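You operate a simulated robot arm through the tools that you are given. There is no shell and no other tool.

Carry out the task below with a simulated robot arm. There is one attempt and no reset: what you move stays moved.

Task
Press the lids back on both cream jars and wipe the cream stain off the vanity top.
Fine: each lid on the jar of its colour; wipe with the purple pad and put it back. What is to be rubbed or washed off counts as gone when no trace of it is left.
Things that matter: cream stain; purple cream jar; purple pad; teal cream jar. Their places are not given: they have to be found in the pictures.

It is judged by the outcome, as a careful person would: the job done as asked, and still so three seconds after it is handed in. It fails if anything else is knocked over, pushed out of place, dropped, spilled or broken. Lids that push on must go on centred and level and be pressed home; caps that screw on are set level and turned clockwise until they are tight.

Robot
A 6-joint arm with a two-finger parallel gripper, fixed in place. Base frame: the origin is at the foot of the arm, x ahead of it, y to its left, z up; the work surface is at about z = 0.88. Units: m, degrees, N and s.
Its first joint turns from -166.0 to 166.0 degrees. Payload 3.91 kg.
Tool frame: the origin (TCP) lies between the finger pads and is the grasp point; the fingertips stand 0.03 m ahead of it; z points along the fingers, y is the line along which they close. The gripper opens to 0.11 m. The fingers are 0.02 m wide and 0.01 m thick; the gripper's body (0.048 by 0.112 m) begins 0.055 m behind the TCP.
Orientation is told as [roll, pitch, yaw] about the base's x, y, z axes, in that order, counted from this pose: with the fingers straight down and closing along the base's y, the tool's x points along the base's -x, its y along +y and its z along -z.

Tools
- The arm moves only by the tool step_arm. Its argument "moves" is a list of rows, each a list of 3 entries, a list of its own where there are three numbers: the shift along the base's x, y, z in units of 25 mm (1.0 is 25 mm), then the turn, a rotation vector about the base's x, y, z in units of 5 degrees (1.0 is 5 degrees), then the opening, from 0 (shut) to 1 (fully open). In form: [[[tx, ty, tz], [rx, ry, rz], jaw], ...]. A call has 1 to 20 rows; each row shifts and turns the commanded pose from where the row before left it. A call with a number of a shift or a turn outside -1 to 1 is refused whole. Each row takes 0.2 s and may step no farther than 0.05 m and 8.6 degrees from the row before; otherwise, or with a gripper value out of range, the whole call is refused. A pose out of reach is approached as far as the arm can. The call stops where the force on the tool passes 40 N (or 10 N more than at its start, if that is more) or the arm is blocked; 0.2 s more then pass. Each finger travels about 0.108 m/s and halts on what it meets, pressing with about 40 N; the grip force reading is that of the motor and also rises with nothing between the fingers. The clock runs only during rows and for 0.2 s after the last one: add rows that do not move to give the fingers time. It gives the time, the measured TCP pose, the force on the tool (base axes), the opening and the grip force at its end, in the units of the frame above (readings bear some noise), with the torque about the TCP (base axes, N m) and any sound that the robot's microphone picked up, and new pictures: "pictures" is both (left out), scene, wrist or none.
- Cameras (640 x 400 px; columns grow to the right, rows downward): "scene" is fixed at [0.2197, -0.4997, 1.4783]; the picture's right is [0.83, -0.56, 0.00], its down [-0.23, -0.34, -0.91] and it looks along [0.51, 0.76, -0.40] (base axes); focal length 319 px, centre (320, 200). "wrist" rides on the gripper at [0.072, 0.017, -0.103] in the tool frame; the picture's right is [-0.23, 0.97, 0.00], its down [-0.76, -0.18, -0.62] and it looks along [-0.61, -0.14, 0.78] (tool axes); focal length 222 px, centre (320, 200).
- measure_at(camera, pixels): for up to 12 pixels [column, row] of the newest picture of that camera ("zoom" is the newest enlarged one), the place [x, y, z] in the base frame of the surface seen there, good to about 0.002 m. No time passes.
- zoom(camera, box): a new picture of the part [left, top, right, bottom] of that camera's present view, enlarged. No time passes.
- job_done(): hands the job in; it is judged then, once.

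Unless the task says otherwise, let go and move clear before handing in.

The tools are called as name(argument=value, ...) on one line, values as JSON. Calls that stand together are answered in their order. step_arm: Moves the arm, as the interface text tells. Its arguments: {"type":"object","properties":{"moves":{"type":"array"},"pictures":{"type":"string","enum":["both","scene","wrist","none"]}},"required":["moves"]} The other tools are called the same way: measure_at (camera, pixels) gives the place of the surface under pixels of a picture; zoom (camera, box) takes an enlarged picture of a part of a camera's view; job_done () hands the job in.

At the start:

```text
time: 0.0
tcp_pos: [0.5158, 0.4973, 1.1718]
tcp_rot: [0.0, -0.1, 0.0]
contact_force: [-0.7, 0.6, -0.2]
moment: [-0.03, 0.01, 0.01]
finger_gap: 0.1101
grasp_force: 0.1
```

scene: 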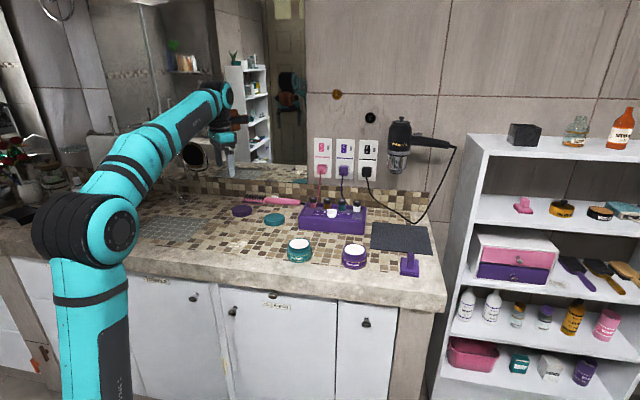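
wrist: 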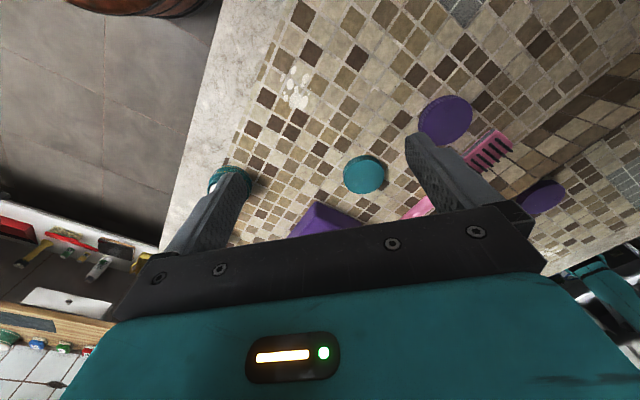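

The scene shows teal jar near (299,250), purple jar near (354,256), teal lid near (274,220), purple lid near (242,210), and a purple object at (409,265) that may be the pad; the wrist view shows a whitish stain near (297,88). I'll zoom in to check these.

zoom(camera="scene", box=[220, 180, 440, 300])

zoom(camera="wrist", box=[180, 0, 580, 250])

measure_at(camera="scene", pixels=[[299, 243], [299, 256], [354, 248], [354, 262], [274, 218], [242, 209], [409, 258], [409, 272], [332, 218], [400, 237], [270, 199], [170, 232]])

measure_at(camera="wrist", pixels=[[297, 88], [365, 174], [446, 120], [543, 197], [230, 180], [320, 220], [490, 150], [415, 207]])

```text
2.91 times, centred on (330, 240) of scene
```

zoom: 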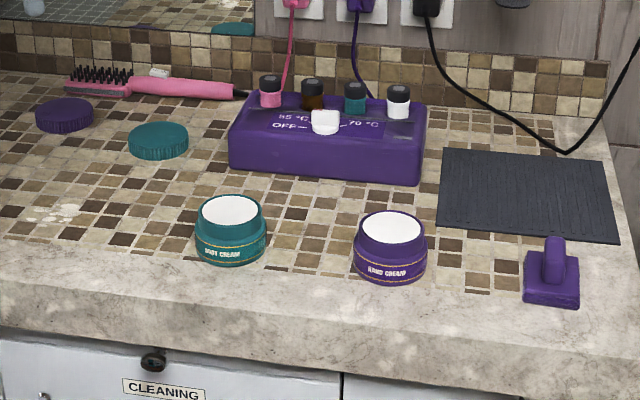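

```text
1.60 times, centred on (380, 125) of wrist
```

zoom: 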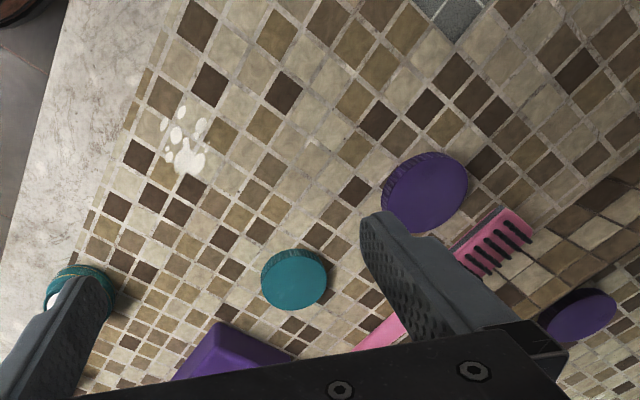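

```text
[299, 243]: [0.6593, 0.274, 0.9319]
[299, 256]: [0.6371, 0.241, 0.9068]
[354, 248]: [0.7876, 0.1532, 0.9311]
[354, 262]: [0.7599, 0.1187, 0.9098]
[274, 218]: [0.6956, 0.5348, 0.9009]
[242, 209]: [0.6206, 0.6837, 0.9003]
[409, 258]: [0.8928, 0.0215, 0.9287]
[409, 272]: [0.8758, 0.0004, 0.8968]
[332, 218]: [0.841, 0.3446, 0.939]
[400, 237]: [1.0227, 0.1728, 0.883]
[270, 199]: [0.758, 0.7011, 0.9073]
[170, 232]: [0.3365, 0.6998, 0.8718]
```

```text
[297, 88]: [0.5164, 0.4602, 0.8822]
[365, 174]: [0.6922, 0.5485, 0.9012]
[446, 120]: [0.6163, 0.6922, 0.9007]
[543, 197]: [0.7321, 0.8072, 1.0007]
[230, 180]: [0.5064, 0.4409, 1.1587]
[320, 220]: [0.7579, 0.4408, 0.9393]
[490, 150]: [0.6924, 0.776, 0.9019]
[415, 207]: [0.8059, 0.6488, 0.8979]
```

The zoom shows the stain at about (55,213) of the scene zoom, both lids lying flat, and the purple pad with an upright handle at (553,275). I'll zoom closer on each for orientation and measures.

zoom(camera="scene", box=[385, 240, 435, 290])

zoom(camera="scene", box=[225, 195, 295, 240])

zoom(camera="scene", box=[280, 230, 375, 275])

zoom(camera="scene", box=[215, 235, 275, 275])

```text
8.00 times, centred on (410, 265) of scene
```

zoom: 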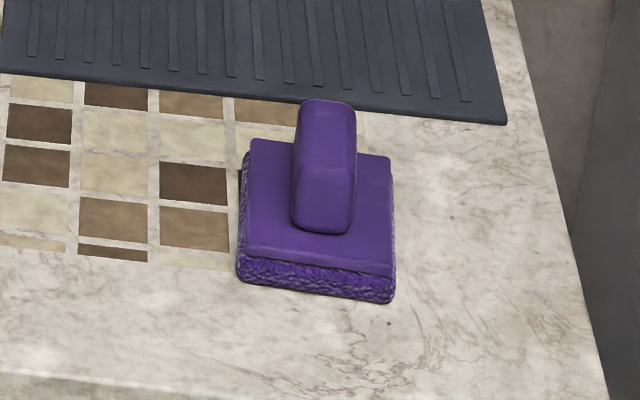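

```text
8.89 times, centred on (260, 218) of scene
```

zoom: 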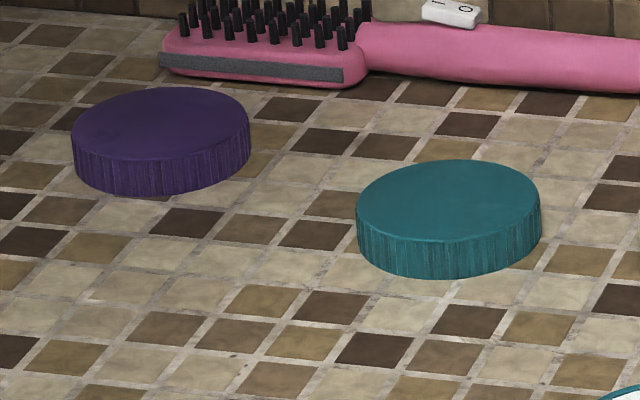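

```text
6.74 times, centred on (328, 252) of scene
```

zoom: 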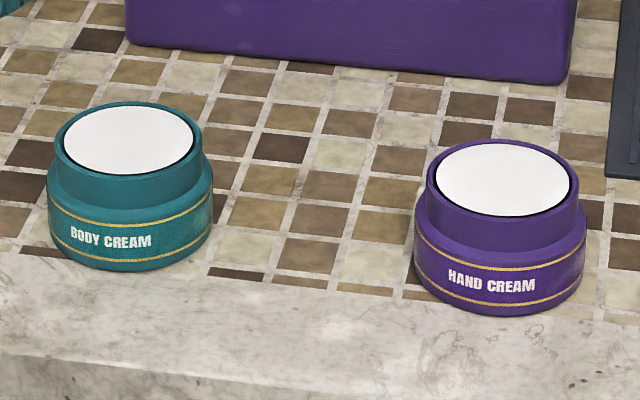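

```text
10.00 times, centred on (245, 255) of scene
```

zoom: 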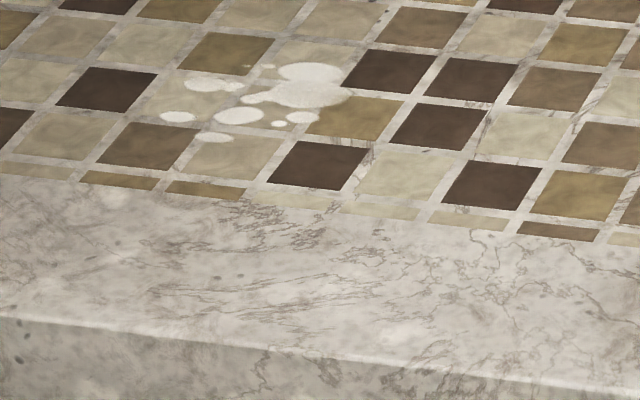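

The stain lies between about (160,60) and (350,140) of the last zoom; I'll measure its edges, then measure jars and lids precisely.

measure_at(camera="zoom", pixels=[[160, 117], [348, 95], [310, 63], [215, 139], [250, 66], [300, 118], [180, 85], [280, 190], [500, 225]])

zoom(camera="wrist", box=[240, 50, 340, 130])

```text
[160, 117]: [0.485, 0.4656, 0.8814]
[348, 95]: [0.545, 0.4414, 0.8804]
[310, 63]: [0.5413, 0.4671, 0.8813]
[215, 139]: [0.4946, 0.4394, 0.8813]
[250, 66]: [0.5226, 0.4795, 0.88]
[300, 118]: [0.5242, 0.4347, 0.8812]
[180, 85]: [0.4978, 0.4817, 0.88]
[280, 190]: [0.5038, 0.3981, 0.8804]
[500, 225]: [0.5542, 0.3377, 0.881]
```

```text
5.00 times, centred on (290, 90) of wrist
```

zoom: 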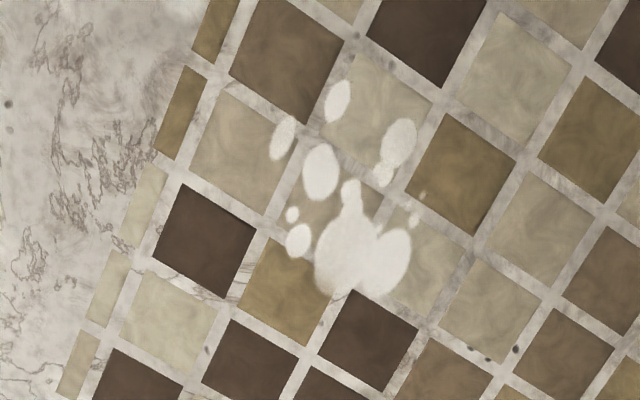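

The wrist zoom shows the stain blobs well; I'll measure their extremes here.

measure_at(camera="zoom", pixels=[[340, 80], [270, 158], [340, 302], [412, 240], [426, 192], [415, 122], [288, 255], [375, 298], [350, 200]])

zoom(camera="wrist", box=[320, 80, 500, 220])

```text
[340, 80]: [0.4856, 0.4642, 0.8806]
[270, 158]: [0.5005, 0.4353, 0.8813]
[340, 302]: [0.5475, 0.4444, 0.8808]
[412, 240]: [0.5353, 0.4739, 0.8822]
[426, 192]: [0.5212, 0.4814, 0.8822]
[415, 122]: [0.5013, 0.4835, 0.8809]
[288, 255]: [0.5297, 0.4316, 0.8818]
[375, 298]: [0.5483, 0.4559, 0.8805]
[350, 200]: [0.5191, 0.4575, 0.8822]
```

```text
2.86 times, centred on (410, 150) of wrist
```

zoom: 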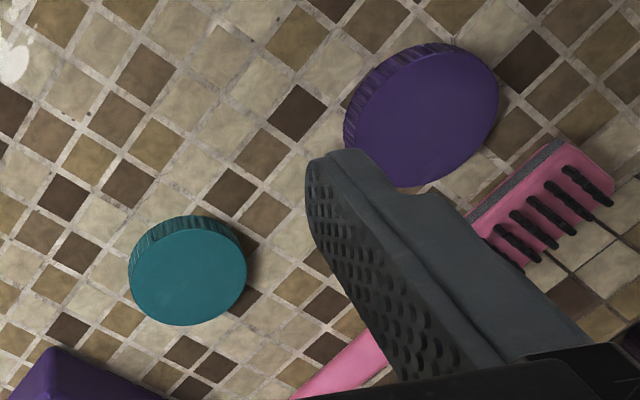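

Next, measure the lid rims in this zoom: teal near (188,272), purple near (428,118).

measure_at(camera="zoom", pixels=[[133, 285], [243, 262], [195, 323], [182, 228], [188, 275], [360, 150], [495, 90], [420, 183], [440, 55], [428, 118], [410, 150], [130, 265]])

zoom(camera="scene", box=[225, 195, 295, 240])

```text
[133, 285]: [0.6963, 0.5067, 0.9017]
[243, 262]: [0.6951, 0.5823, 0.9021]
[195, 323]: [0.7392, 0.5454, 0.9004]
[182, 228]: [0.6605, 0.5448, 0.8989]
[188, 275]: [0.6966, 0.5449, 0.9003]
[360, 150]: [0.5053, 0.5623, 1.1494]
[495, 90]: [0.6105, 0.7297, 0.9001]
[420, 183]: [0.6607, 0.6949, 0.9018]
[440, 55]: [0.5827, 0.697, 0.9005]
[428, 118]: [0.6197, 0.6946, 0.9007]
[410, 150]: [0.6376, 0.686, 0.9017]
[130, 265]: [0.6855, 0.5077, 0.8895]
```

```text
8.89 times, centred on (260, 218) of scene
```

zoom: 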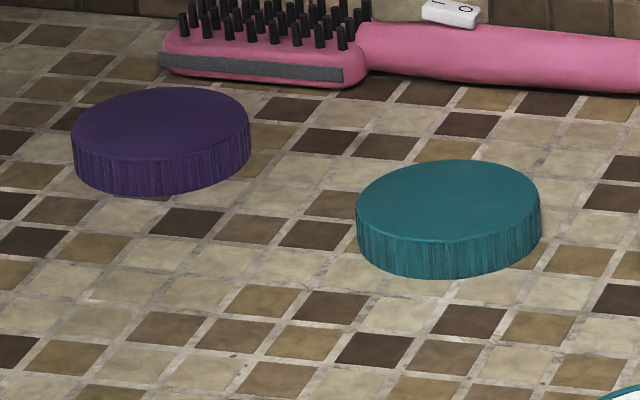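

measure_at(camera="zoom", pixels=[[360, 205], [537, 190], [450, 162], [448, 240], [448, 201], [75, 133], [246, 120], [165, 90], [160, 153], [160, 122], [460, 275], [140, 192]])

zoom(camera="scene", box=[280, 230, 375, 275])

```text
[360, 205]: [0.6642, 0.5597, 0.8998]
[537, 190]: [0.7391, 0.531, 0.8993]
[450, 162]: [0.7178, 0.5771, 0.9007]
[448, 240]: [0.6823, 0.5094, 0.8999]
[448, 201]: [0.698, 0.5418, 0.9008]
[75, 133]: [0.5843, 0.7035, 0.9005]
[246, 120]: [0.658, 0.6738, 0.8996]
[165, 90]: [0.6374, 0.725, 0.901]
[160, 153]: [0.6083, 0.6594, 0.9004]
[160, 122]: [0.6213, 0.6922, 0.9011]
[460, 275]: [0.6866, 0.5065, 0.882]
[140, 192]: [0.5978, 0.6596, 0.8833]
```

```text
6.74 times, centred on (328, 252) of scene
```

zoom: 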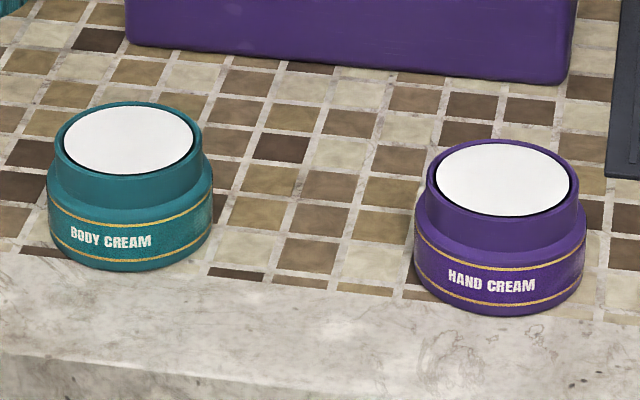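

measure_at(camera="zoom", pixels=[[59, 148], [198, 140], [128, 104], [128, 176], [128, 140], [430, 185], [575, 180], [500, 143], [500, 216], [500, 179], [60, 190], [205, 190]])

zoom(camera="scene", box=[385, 240, 435, 290])

```text
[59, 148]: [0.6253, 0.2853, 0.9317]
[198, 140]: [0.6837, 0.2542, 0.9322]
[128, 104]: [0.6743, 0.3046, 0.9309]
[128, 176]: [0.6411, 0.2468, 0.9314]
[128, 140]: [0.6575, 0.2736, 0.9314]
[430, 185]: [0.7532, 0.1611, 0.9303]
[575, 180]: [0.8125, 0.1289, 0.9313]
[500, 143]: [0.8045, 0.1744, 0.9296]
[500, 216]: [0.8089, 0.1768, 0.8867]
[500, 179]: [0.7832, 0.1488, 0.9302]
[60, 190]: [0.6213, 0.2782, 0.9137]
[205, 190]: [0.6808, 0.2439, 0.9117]
```

```text
8.00 times, centred on (410, 265) of scene
```

zoom: 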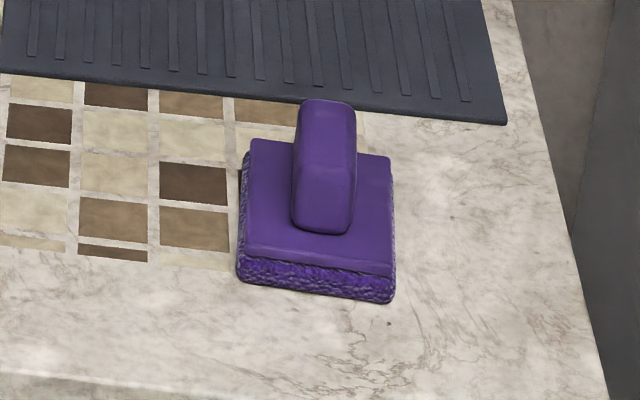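

measure_at(camera="zoom", pixels=[[328, 103], [325, 155], [310, 120], [350, 120], [322, 225], [252, 142], [387, 160], [250, 248], [388, 270], [240, 275], [390, 298], [320, 195]])

```text
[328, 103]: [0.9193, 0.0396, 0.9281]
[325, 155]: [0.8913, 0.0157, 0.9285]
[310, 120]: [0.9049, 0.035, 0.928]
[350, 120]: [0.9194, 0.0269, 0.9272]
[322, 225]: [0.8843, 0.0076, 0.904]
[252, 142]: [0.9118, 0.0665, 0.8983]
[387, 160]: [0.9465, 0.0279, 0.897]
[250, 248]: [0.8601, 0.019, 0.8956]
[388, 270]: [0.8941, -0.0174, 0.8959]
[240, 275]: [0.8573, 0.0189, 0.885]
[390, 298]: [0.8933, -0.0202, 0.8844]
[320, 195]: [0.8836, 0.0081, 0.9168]
```

I have all positions: teal lid centre ≈ (0.700, 0.545), purple lid ≈ (0.622, 0.692), jar rims at z≈0.931, pad ≈ (0.903, 0.024) turned about 43°. I'll move above the teal lid with a yaw of 40° (fingers closing along the counter) and look with the wrist camera.

step_arm(moves=[[[0.92, 0.235, -0.5], [0, 0, 1], 1], [[0.92, 0.235, -0.5], [0, 0, 1], 1], [[0.92, 0.235, -0.5], [0, 0, 1], 1], [[0.92, 0.235, -0.5], [0, 0, 1], 1], [[0.92, 0.235, -0.5], [0, 0, 1], 1], [[0.92, 0.235, -0.5], [0, 0, 1], 1], [[0.92, 0.235, -0.5], [0, 0, 1], 1], [[0.92, 0.235, -0.5], [0, 0, 1], 1], [[0, 0, 0], [0, 0, 0], 1], [[0, 0, 0], [0, 0, 0], 1]])

```text
time: 2.2
tcp_pos: [0.6996, 0.5424, 1.0721]
tcp_rot: [0.1, -0.1, 40.0]
contact_force: [0.2, -0.4, -0.3]
moment: [-0.03, -0.02, 0.01]
finger_gap: 0.1101
grasp_force: 0.0
```

scene: 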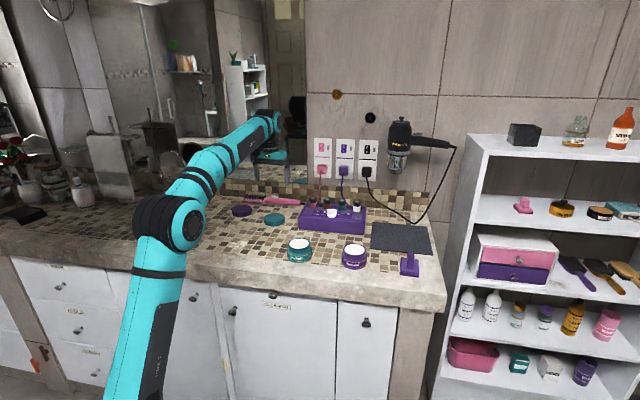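
wrist: 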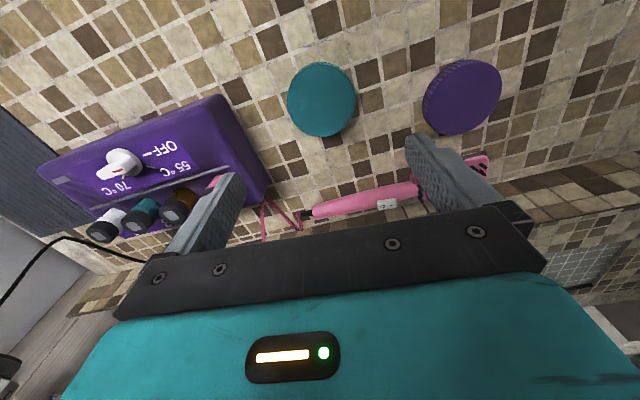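

The wrist view has the teal lid under the gripper at (322,99). I'll zoom to refine its centre.

zoom(camera="wrist", box=[270, 40, 520, 160])

measure_at(camera="wrist", pixels=[[290, 99], [353, 99], [322, 66], [322, 134], [322, 99], [426, 100], [499, 92], [468, 61], [462, 133], [465, 95], [420, 190], [380, 200]])

```text
2.56 times, centred on (395, 100) of wrist
```

zoom: 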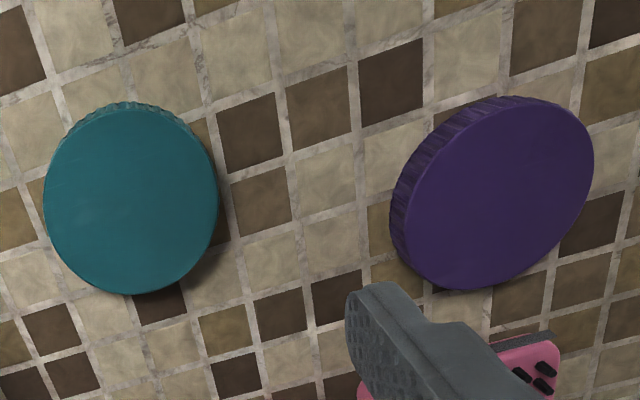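

```text
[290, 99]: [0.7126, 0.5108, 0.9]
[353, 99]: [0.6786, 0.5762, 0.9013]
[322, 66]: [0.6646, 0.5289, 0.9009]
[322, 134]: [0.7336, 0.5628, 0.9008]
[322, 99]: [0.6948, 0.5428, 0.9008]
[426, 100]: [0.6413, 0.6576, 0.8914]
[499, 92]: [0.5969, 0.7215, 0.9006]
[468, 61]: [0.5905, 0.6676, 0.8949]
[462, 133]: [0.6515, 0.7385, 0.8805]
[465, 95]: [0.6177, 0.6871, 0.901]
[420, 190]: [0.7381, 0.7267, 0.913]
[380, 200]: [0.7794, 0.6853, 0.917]
```

measure_at(camera="zoom", pixels=[[48, 200], [214, 200], [130, 114], [130, 291], [75, 140], [190, 255], [75, 258], [185, 140], [408, 205], [590, 165], [520, 108], [470, 286]])

```text
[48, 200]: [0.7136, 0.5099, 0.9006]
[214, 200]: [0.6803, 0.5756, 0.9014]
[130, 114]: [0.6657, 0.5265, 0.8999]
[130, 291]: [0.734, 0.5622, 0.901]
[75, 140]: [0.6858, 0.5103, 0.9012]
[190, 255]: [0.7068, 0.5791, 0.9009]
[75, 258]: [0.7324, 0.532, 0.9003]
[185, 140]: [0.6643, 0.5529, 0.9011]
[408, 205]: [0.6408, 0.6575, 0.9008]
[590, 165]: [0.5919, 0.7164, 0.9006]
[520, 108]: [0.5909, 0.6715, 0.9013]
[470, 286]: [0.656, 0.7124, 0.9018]
```

The teal lid's centre is ≈ (0.6985, 0.5438) with diameter ≈ 0.077, nearly right below the TCP. I'll descend so that the fingertips are about 8 mm above the surface, straddling the lid.

step_arm(moves=[[[-0.04, 0.06, -1], [0, 0, 0], 1], [[0, 0, -1], [0, 0, 0], 1], [[0, 0, -1], [0, 0, 0], 1], [[0, 0, -1], [0, 0, 0], 1], [[0, 0, -1], [0, 0, 0], 1], [[0, 0, -0.6], [0, 0, 0], 1], [[0, 0, -0.56], [0, 0, 0], 1], [[0, 0, 0], [0, 0, 0], 1], [[0, 0, 0], [0, 0, 0], 1]])

```text
time: 4.2
tcp_pos: [0.6986, 0.5444, 0.9171]
tcp_rot: [0.0, 0.0, 40.1]
contact_force: [0.0, -0.3, -0.1]
moment: [0.0, -0.03, 0.04]
finger_gap: 0.11
grasp_force: 0.0
```

scene: 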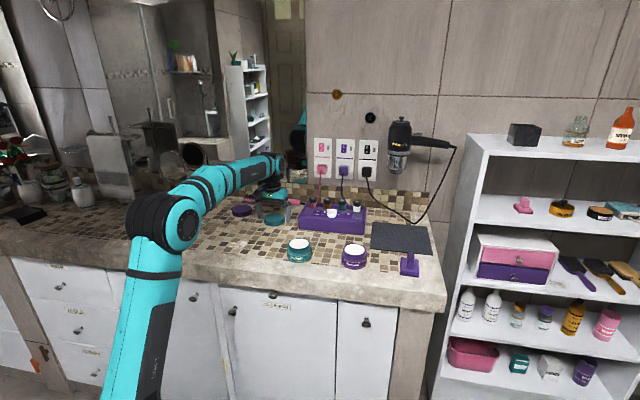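
wrist: 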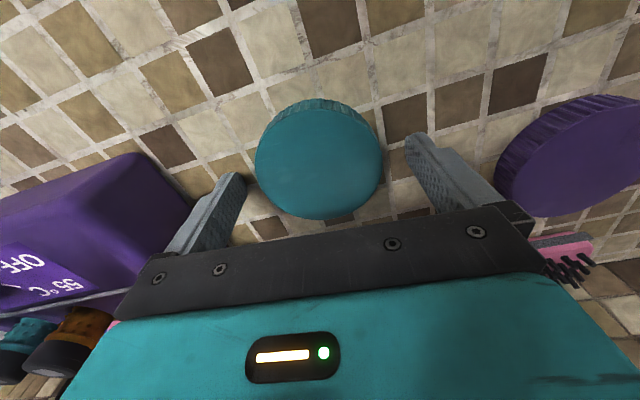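

The lid sits between the fingers; I'll check its centre along the non-closing direction before closing.

zoom(camera="wrist", box=[200, 80, 440, 230])

measure_at(camera="wrist", pixels=[[319, 217], [319, 112], [257, 165], [380, 160], [270, 200], [368, 125], [270, 128], [368, 195], [319, 174]])

```text
2.67 times, centred on (320, 155) of wrist
```

zoom: 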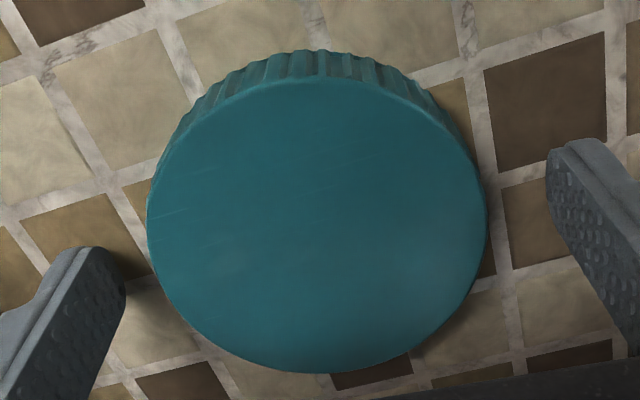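

```text
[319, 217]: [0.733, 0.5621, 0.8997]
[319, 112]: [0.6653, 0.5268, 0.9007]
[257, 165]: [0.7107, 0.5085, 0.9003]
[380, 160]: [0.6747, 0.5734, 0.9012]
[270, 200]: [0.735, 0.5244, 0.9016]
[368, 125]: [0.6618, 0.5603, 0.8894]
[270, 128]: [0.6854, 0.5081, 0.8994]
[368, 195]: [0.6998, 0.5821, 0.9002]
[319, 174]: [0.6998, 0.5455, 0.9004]
```

The lid's centre ≈ (0.699, 0.544) matches the TCP to within 1 mm. Closing on it.

step_arm(moves=[[[0, 0, 0], [0, 0, 0], 0.6], [[0, 0, 0], [0, 0, 0], 0.6], [[0, 0, 0], [0, 0, 0], 0.6]], pictures="wrist")

```text
time: 5.0
tcp_pos: [0.6993, 0.5446, 0.9188]
tcp_rot: [0.1, -0.1, 39.9]
contact_force: [0.3, 1.1, 1.5]
moment: [0.05, 0.06, -0.02]
finger_gap: 0.0792
grasp_force: 39.8
```

wrist: 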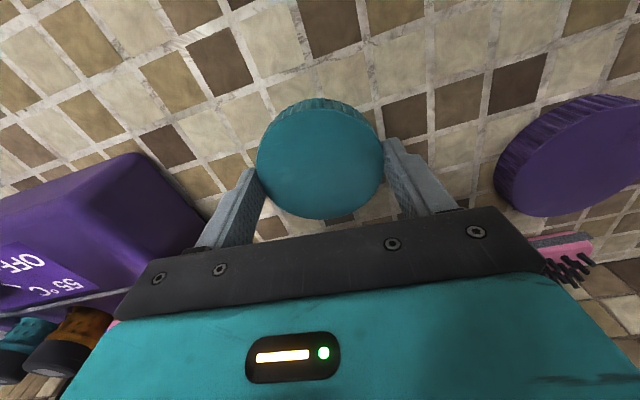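

The lid is held (gap 0.079, 40 N). I'll lift straight up and move most of the way toward the teal jar, stopping short to view its rim unobstructed.

step_arm(moves=[[[0, 0, 0.5], [0, 0, 0], 0.6], [[0, 0, 1], [0, 0, 0], 0.6], [[0, 0, 1], [0, 0, 0], 0.6], [[0, 0, 1], [0, 0, 0], 0.6], [[0, 0, 1], [0, 0, 0], 0.6], [[0, 0, 1], [0, 0, 0], 0.6], [[0, 0, 1], [0, 0, 0], 0.6], [[-0.16, -0.9, 0], [0, 0, 0], 0.6], [[-0.16, -0.9, 0], [0, 0, 0], 0.6], [[-0.16, -0.9, 0], [0, 0, 0], 0.6], [[-0.16, -0.9, 0], [0, 0, 0], 0.6], [[-0.16, -0.9, 0], [0, 0, 0], 0.6], [[-0.16, -0.9, 0], [0, 0, 0], 0.6], [[-0.16, -0.9, 0], [0, 0, 0], 0.6], [[0, 0, 0], [0, 0, 0], 0.6], [[0, 0, 0], [0, 0, 0], 0.6]])

```text
time: 8.4
tcp_pos: [0.6706, 0.3866, 1.08]
tcp_rot: [0.2, -0.1, 40.0]
contact_force: [0.0, 0.4, 0.1]
moment: [0.05, 0.0, -0.02]
finger_gap: 0.0791
grasp_force: 39.8
```

scene: 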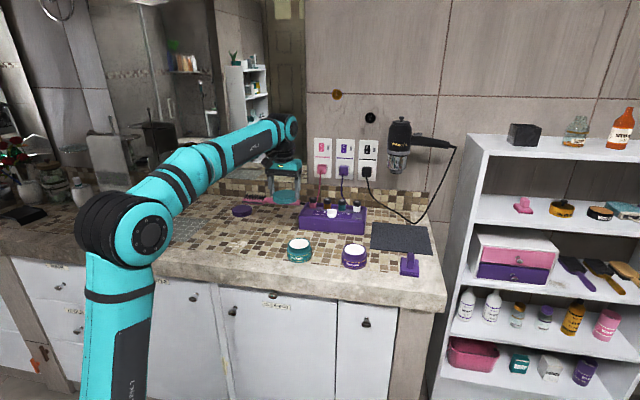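
wrist: 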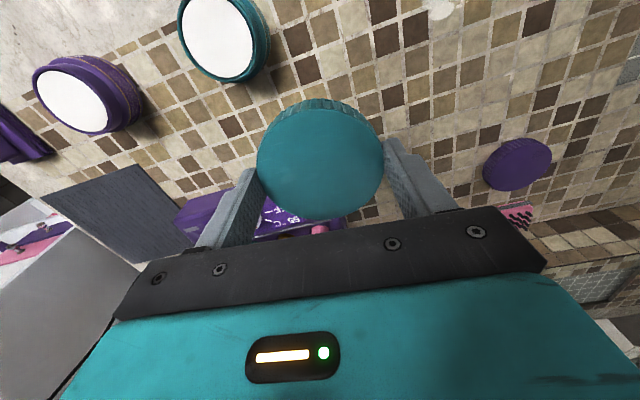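

Both jars are visible in the wrist view: teal rim around (218,40) and purple rim around (75,95). I'll zoom in to locate their rims.

zoom(camera="wrist", box=[20, 0, 280, 150])

```text
2.46 times, centred on (150, 75) of wrist
```

zoom: 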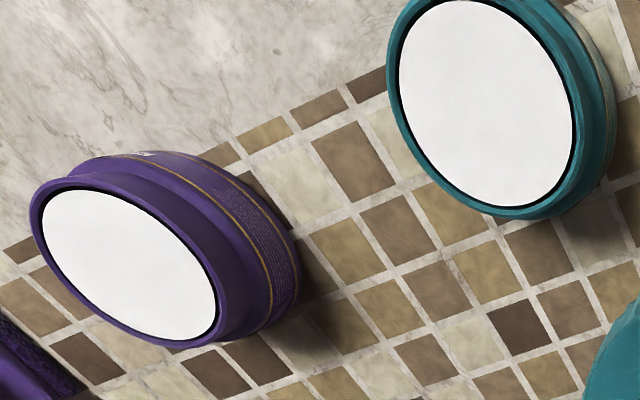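

measure_at(camera="zoom", pixels=[[402, 80], [570, 130], [500, 202], [440, 165], [555, 55], [470, 4], [413, 30], [545, 190], [485, 100], [391, 90], [480, 210], [583, 140]])

measure_at(camera="zoom", pixels=[[46, 225], [80, 191], [150, 215], [213, 300], [170, 337], [95, 305], [130, 265], [36, 215], [190, 343], [60, 183]])

```text
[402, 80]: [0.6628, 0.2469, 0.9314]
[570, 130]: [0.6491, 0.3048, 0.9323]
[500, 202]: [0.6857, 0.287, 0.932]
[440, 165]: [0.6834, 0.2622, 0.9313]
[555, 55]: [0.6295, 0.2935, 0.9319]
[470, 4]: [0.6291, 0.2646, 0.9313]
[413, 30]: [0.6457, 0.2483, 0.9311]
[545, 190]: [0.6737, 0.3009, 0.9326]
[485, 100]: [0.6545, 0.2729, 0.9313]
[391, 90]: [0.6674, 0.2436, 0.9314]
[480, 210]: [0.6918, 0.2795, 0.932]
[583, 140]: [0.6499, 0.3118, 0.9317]
```

```text
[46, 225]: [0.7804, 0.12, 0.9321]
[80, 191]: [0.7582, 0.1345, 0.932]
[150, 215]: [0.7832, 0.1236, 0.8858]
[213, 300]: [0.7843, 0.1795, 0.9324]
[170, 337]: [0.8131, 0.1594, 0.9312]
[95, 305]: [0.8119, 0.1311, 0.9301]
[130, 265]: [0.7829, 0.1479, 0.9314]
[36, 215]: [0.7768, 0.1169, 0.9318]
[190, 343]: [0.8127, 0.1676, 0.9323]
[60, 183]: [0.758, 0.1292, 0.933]
```

zoom(camera="wrist", box=[240, 90, 400, 230])

measure_at(camera="wrist", pixels=[[319, 216], [319, 112], [260, 160], [380, 160], [275, 125], [275, 200], [365, 200], [362, 125], [319, 165]])

```text
2.86 times, centred on (320, 160) of wrist
```

zoom: 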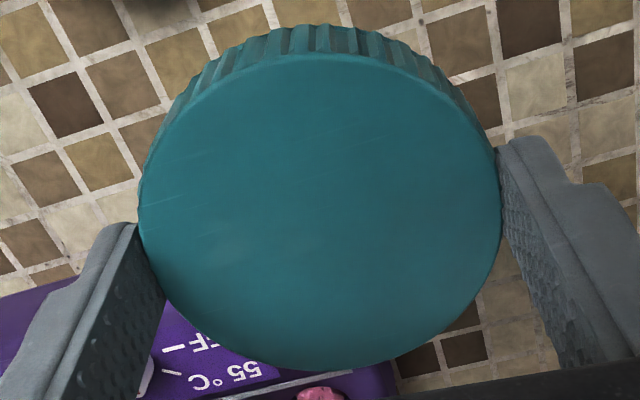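

```text
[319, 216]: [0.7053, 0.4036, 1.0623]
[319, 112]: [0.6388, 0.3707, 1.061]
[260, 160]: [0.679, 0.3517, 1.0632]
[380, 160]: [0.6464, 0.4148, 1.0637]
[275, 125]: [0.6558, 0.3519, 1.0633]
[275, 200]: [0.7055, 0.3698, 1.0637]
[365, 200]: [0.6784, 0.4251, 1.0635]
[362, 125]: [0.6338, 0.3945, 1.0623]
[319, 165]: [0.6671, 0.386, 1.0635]
```

In-hand the lid is centred on the TCP within ~1 mm; teal jar's centre is (0.6567, 0.2767). I'll move over it at z≈1.03.

step_arm(moves=[[[-0.1144, -0.8816, 0], [0, 0, 0], 0.6], [[-0.1144, -0.8816, 0], [0, 0, 0], 0.6], [[-0.1144, -0.8816, 0], [0, 0, 0], 0.6], [[-0.1144, -0.8816, -0.5], [0, 0, 0], 0.6], [[-0.1144, -0.8816, -0.5], [0, 0, 0], 0.6], [[0, 0, -1], [0, 0, 0], 0.6], [[0, 0, -0.6], [0, 0, 0], 0.6], [[0, 0, 0], [0, 0, 0], 0.6], [[0, 0, 0], [0, 0, 0], 0.6]])

```text
time: 10.4
tcp_pos: [0.6563, 0.278, 1.0147]
tcp_rot: [0.1, -0.1, 40.0]
contact_force: [0.4, -0.3, 0.0]
moment: [-0.01, 0.0, 0.02]
finger_gap: 0.0793
grasp_force: 40.0
```

scene: 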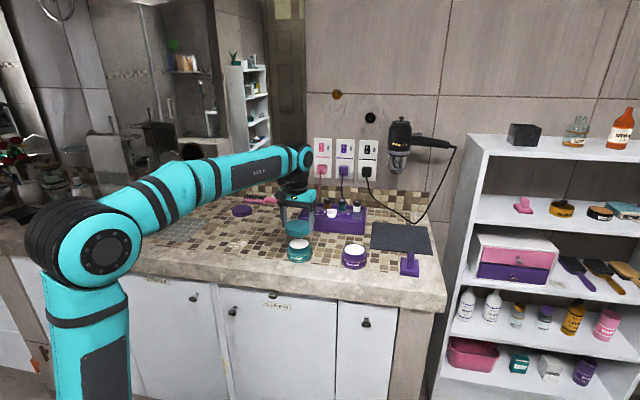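
wrist: 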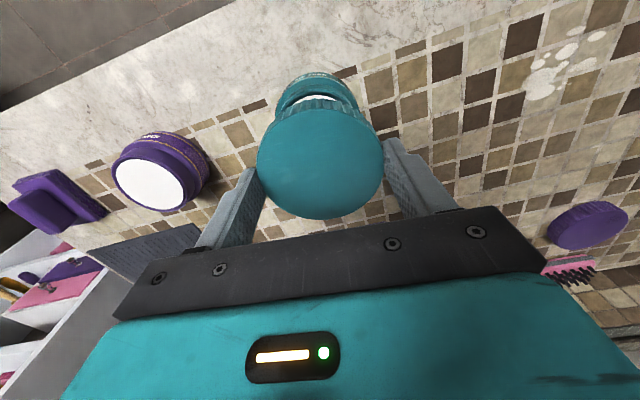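

The jar at (318,95) lines up with the lid at column 320. I'll zoom both views to check the alignment before lowering.

zoom(camera="wrist", box=[250, 60, 390, 230])

zoom(camera="scene", box=[265, 205, 335, 270])

```text
2.35 times, centred on (320, 145) of wrist
```

zoom: 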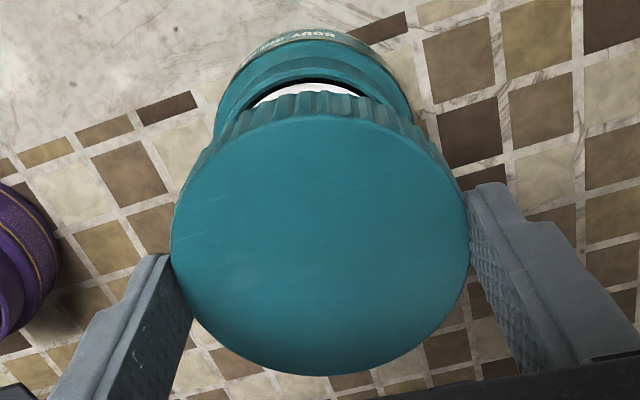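

```text
6.15 times, centred on (300, 238) of scene
```

zoom: 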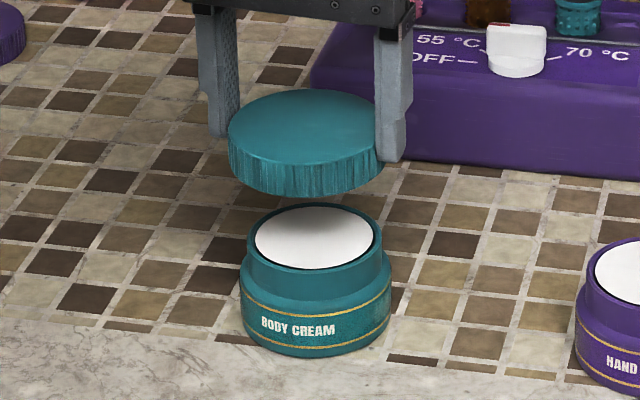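

Comparing columns, the jar appears ~2–3 mm to the right of the lid in the scene view (lid ≈297.8, jar ≈299.3). I'll zoom tighter to quantify the offset.

zoom(camera="scene", box=[284, 236, 316, 256])

zoom(camera="scene", box=[282, 216, 314, 236])

```text
16.00 times, centred on (300, 246) of scene
```

zoom: 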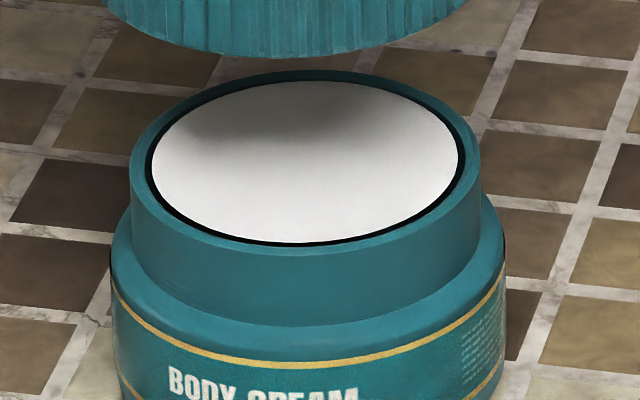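

```text
16.00 times, centred on (298, 226) of scene
```

zoom: 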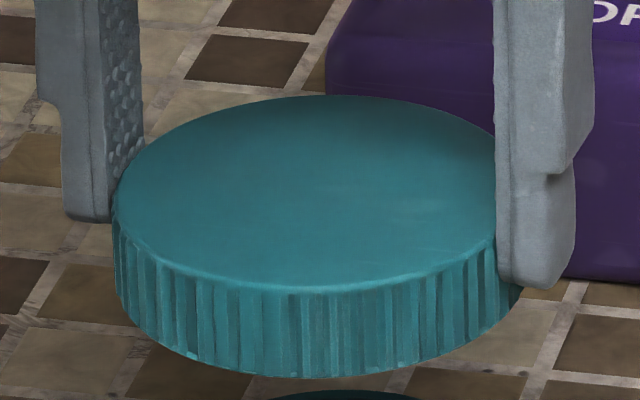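

Tight zooms put the jar (rim columns 131–481) ~2.3 mm right of the lid (113–522) in the scene, matching the wrist's estimate. I'll shift by (+1.4, −2.0) mm and lower to about 1 cm above the rim.

step_arm(moves=[[[0.056, -0.08, -0.4], [0, 0, 0], 0.6], [[0, 0, -0.5], [0, 0, 0], 0.6], [[0, 0, -0.4], [0, 0, 0], 0.6], [[0, 0, 0], [0, 0, 0], 0.6], [[0, 0, 0], [0, 0, 0], 0.6]])

zoom(camera="scene", box=[282, 226, 314, 246])

zoom(camera="wrist", box=[250, 60, 390, 230])

```text
time: 11.6
tcp_pos: [0.6577, 0.2765, 0.9821]
tcp_rot: [0.2, -0.1, 40.0]
contact_force: [-0.7, 0.7, 0.3]
moment: [-0.01, 0.02, 0.0]
finger_gap: 0.0792
grasp_force: 39.6
```

scene: 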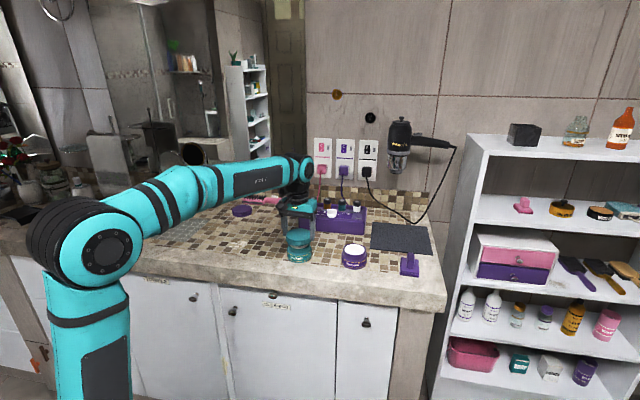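
wrist: 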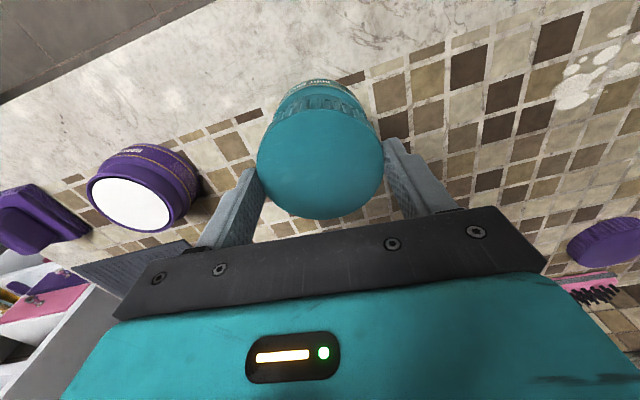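

```text
16.00 times, centred on (298, 236) of scene
```

zoom: 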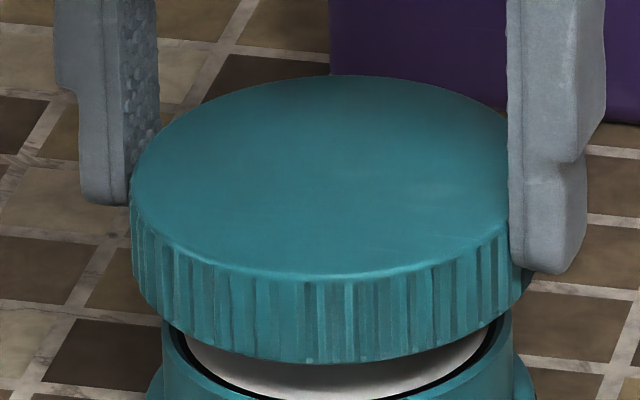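

```text
2.35 times, centred on (320, 145) of wrist
```

zoom: 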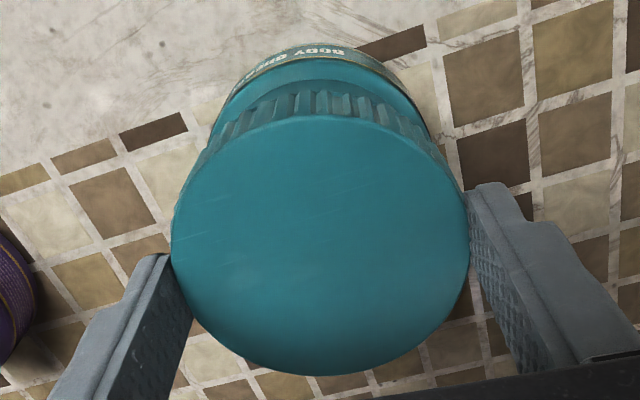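

Aligned within about half a millimetre now (jar 162–513, lid 131–533). I'll lower slowly onto the rim and watch the force.

step_arm(moves=[[[0, 0, -0.2], [0, 0, 0], 0.6], [[0, 0, -0.2], [0, 0, 0], 0.6], [[0, 0, -0.1], [0, 0, 0], 0.6], [[0, 0, -0.1], [0, 0, 0], 0.6], [[0, 0, -0.1], [0, 0, 0], 0.6], [[0, 0, 0], [0, 0, 0], 0.6]])

zoom(camera="scene", box=[276, 226, 324, 266])

```text
time: 13.0
tcp_pos: [0.6568, 0.2756, 0.9644]
tcp_rot: [0.1, -0.2, 40.0]
contact_force: [0.5, -0.2, 0.1]
moment: [0.03, -0.02, 0.01]
finger_gap: 0.079
grasp_force: 40.3
```

scene: 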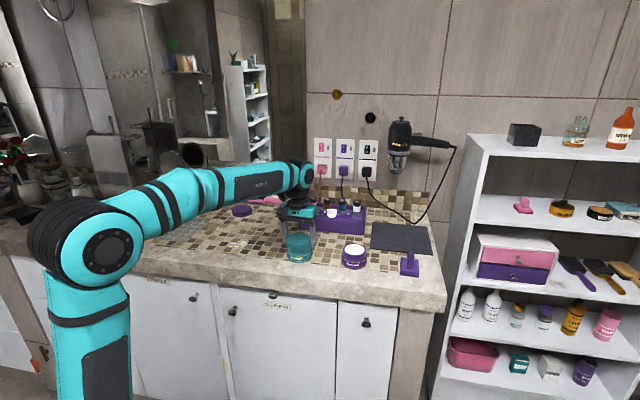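
wrist: 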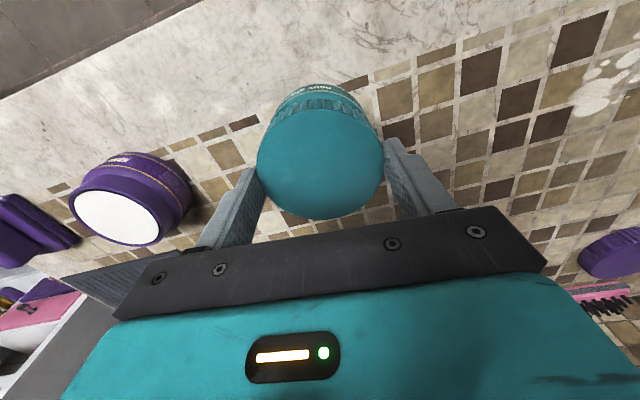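

```text
10.00 times, centred on (300, 246) of scene
```

zoom: 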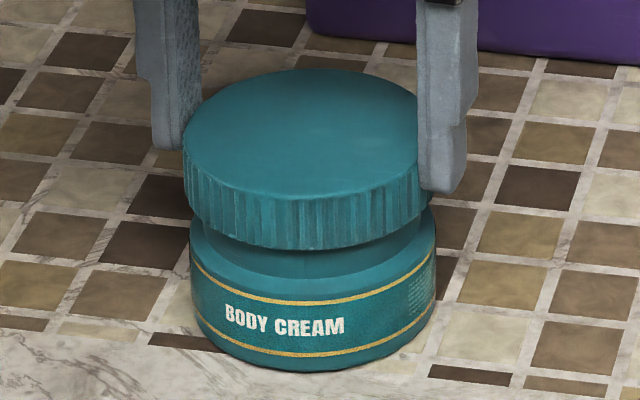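

The lid slid over the neck with no side force (bottom edge now below the rim). I'll continue pressing down slowly.

step_arm(moves=[[[0, 0, -0.1], [0, 0, 0], 0.6], [[0, 0, -0.1], [0, 0, 0], 0.6], [[0, 0, -0.1], [0, 0, 0], 0.6], [[0, 0, -0.1], [0, 0, 0], 0.6], [[0, 0, 0], [0, 0, 0], 0.6]], pictures="wrist")

zoom(camera="scene", box=[276, 226, 324, 266])

```text
time: 14.2
tcp_pos: [0.6563, 0.276, 0.954]
tcp_rot: [0.2, 0.0, 40.0]
contact_force: [0.6, 0.1, 0.0]
moment: [0.0, 0.01, 0.01]
finger_gap: 0.0792
grasp_force: 39.8
```

wrist: 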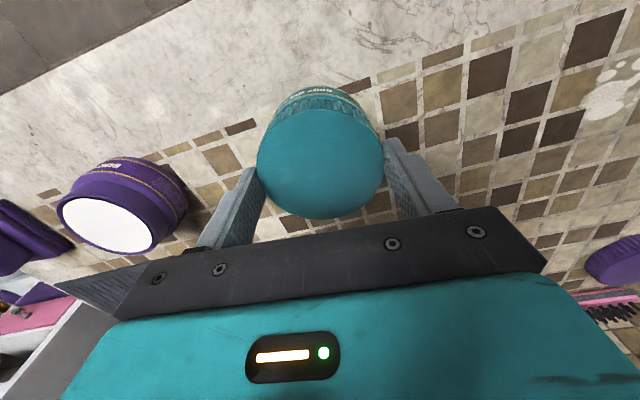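

```text
10.00 times, centred on (300, 246) of scene
```

zoom: 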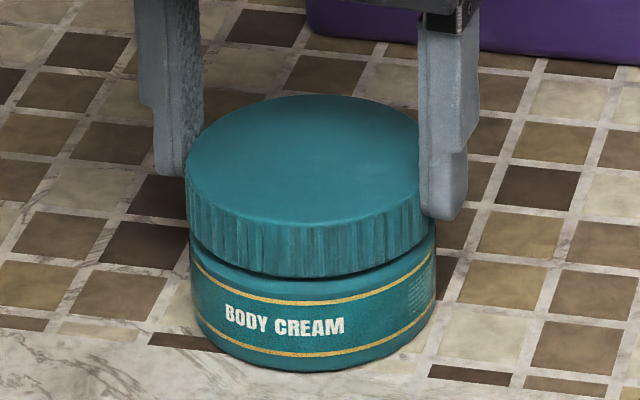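

Still no contact force, with a thin gap left above the shoulder. I'll continue in 2 mm steps until resistance or a click.

step_arm(moves=[[[0, 0, -0.06], [0, 0, 0], 0.6], [[0, 0, -0.06], [0, 0, 0], 0.6], [[0, 0, -0.06], [0, 0, 0], 0.6]], pictures="wrist")

zoom(camera="scene", box=[276, 226, 324, 266])

```text
time: 15.0
tcp_pos: [0.6567, 0.2754, 0.9519]
tcp_rot: [0.1, -0.2, 40.0]
contact_force: [-2.0, 0.4, 20.3]
moment: [-0.01, 0.17, -0.05]
finger_gap: 0.0793
grasp_force: 39.3
heard: snap
```

wrist: 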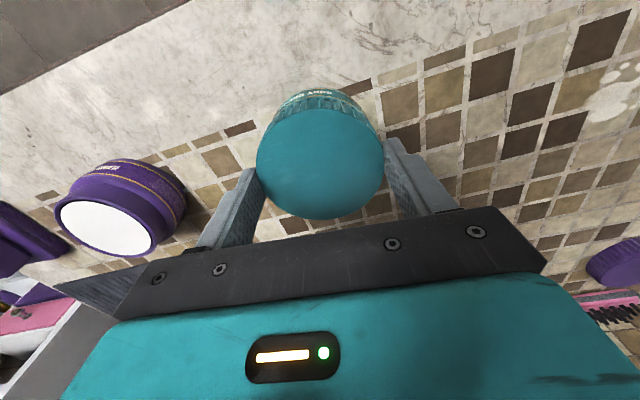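

```text
10.00 times, centred on (300, 246) of scene
```

zoom: 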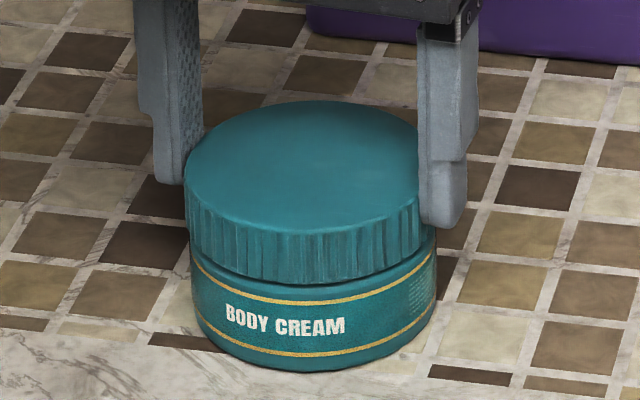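

A snap was heard and the force rose to 20 N. One more tiny press to confirm it's bottomed out, then I'll relax.

step_arm(moves=[[[0, 0, -0.04], [0, 0, 0], 0.6], [[0, 0, 0], [0, 0, 0], 0.6]], pictures="none")

```text
time: 15.6
tcp_pos: [0.6573, 0.2753, 0.9514]
tcp_rot: [0.1, -0.3, 40.0]
contact_force: [-3.8, -0.4, 6.1]
moment: [-0.05, 0.31, 0.03]
finger_gap: 0.0792
grasp_force: 40.1
stopped in row 2: the force on the tool passed its limit at 41 N (the readings are from after the stop); the commanded pose is now the measured one
```

It bottomed out at over 40 N, so the lid is home. Releasing and rising, then look.

step_arm(moves=[[[0, 0, 0], [0, 0, 0], 1], [[0, 0, 0], [0, 0, 0], 1], [[0, 0, 0.5], [0, 0, 0], 1], [[0, 0, 1], [0, 0, 0], 1], [[0, 0, 1], [0, 0, 0], 1], [[0, 0, 1], [0, 0, 0], 1], [[0, 0, 1], [0, 0, 0], 1], [[0, 0, 1], [0, 0, 0], 1]])

zoom(camera="scene", box=[276, 226, 324, 266])

```text
time: 17.4
tcp_pos: [0.6587, 0.2741, 1.0897]
tcp_rot: [0.1, -0.2, 40.0]
contact_force: [0.1, 0.4, 0.0]
moment: [0.0, 0.0, -0.01]
finger_gap: 0.11
grasp_force: 0.0
```

scene: 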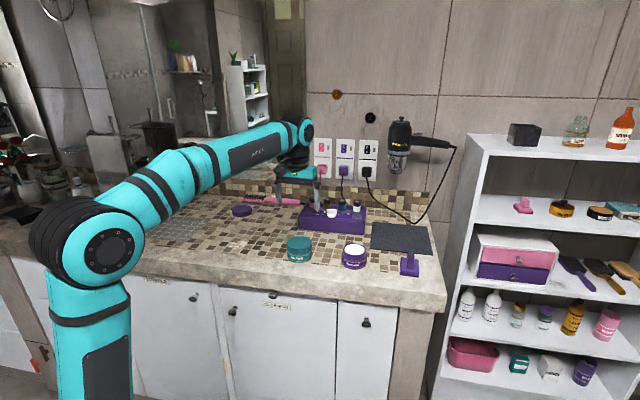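
wrist: 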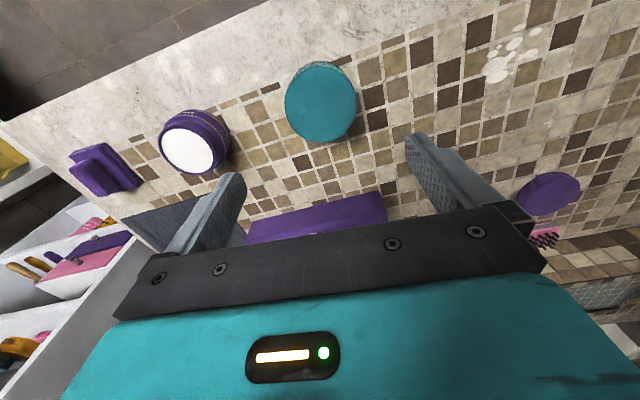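

```text
10.00 times, centred on (300, 246) of scene
```

zoom: 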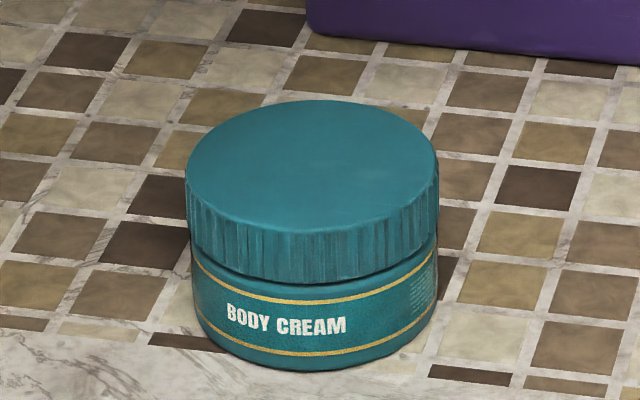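

The teal lid is on and looks level. I'll check its top heights, and re-measure the purple jar from this wrist view.

measure_at(camera="zoom", pixels=[[195, 165], [425, 155], [310, 108], [310, 215], [310, 160]])

zoom(camera="wrist", box=[140, 90, 260, 190])

```text
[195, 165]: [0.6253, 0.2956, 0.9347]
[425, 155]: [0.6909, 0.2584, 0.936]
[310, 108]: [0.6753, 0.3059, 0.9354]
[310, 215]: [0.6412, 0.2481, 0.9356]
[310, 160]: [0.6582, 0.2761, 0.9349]
```

```text
4.00 times, centred on (200, 140) of wrist
```

zoom: 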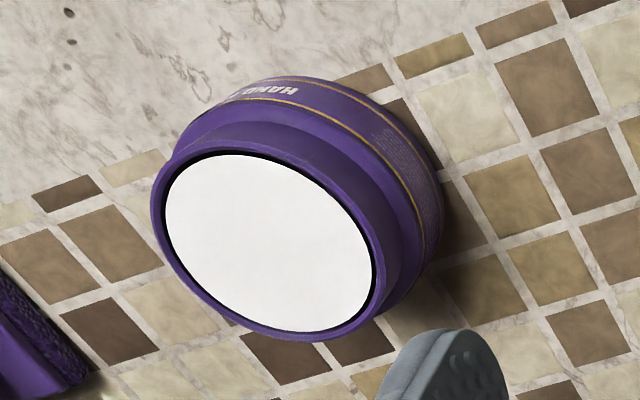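

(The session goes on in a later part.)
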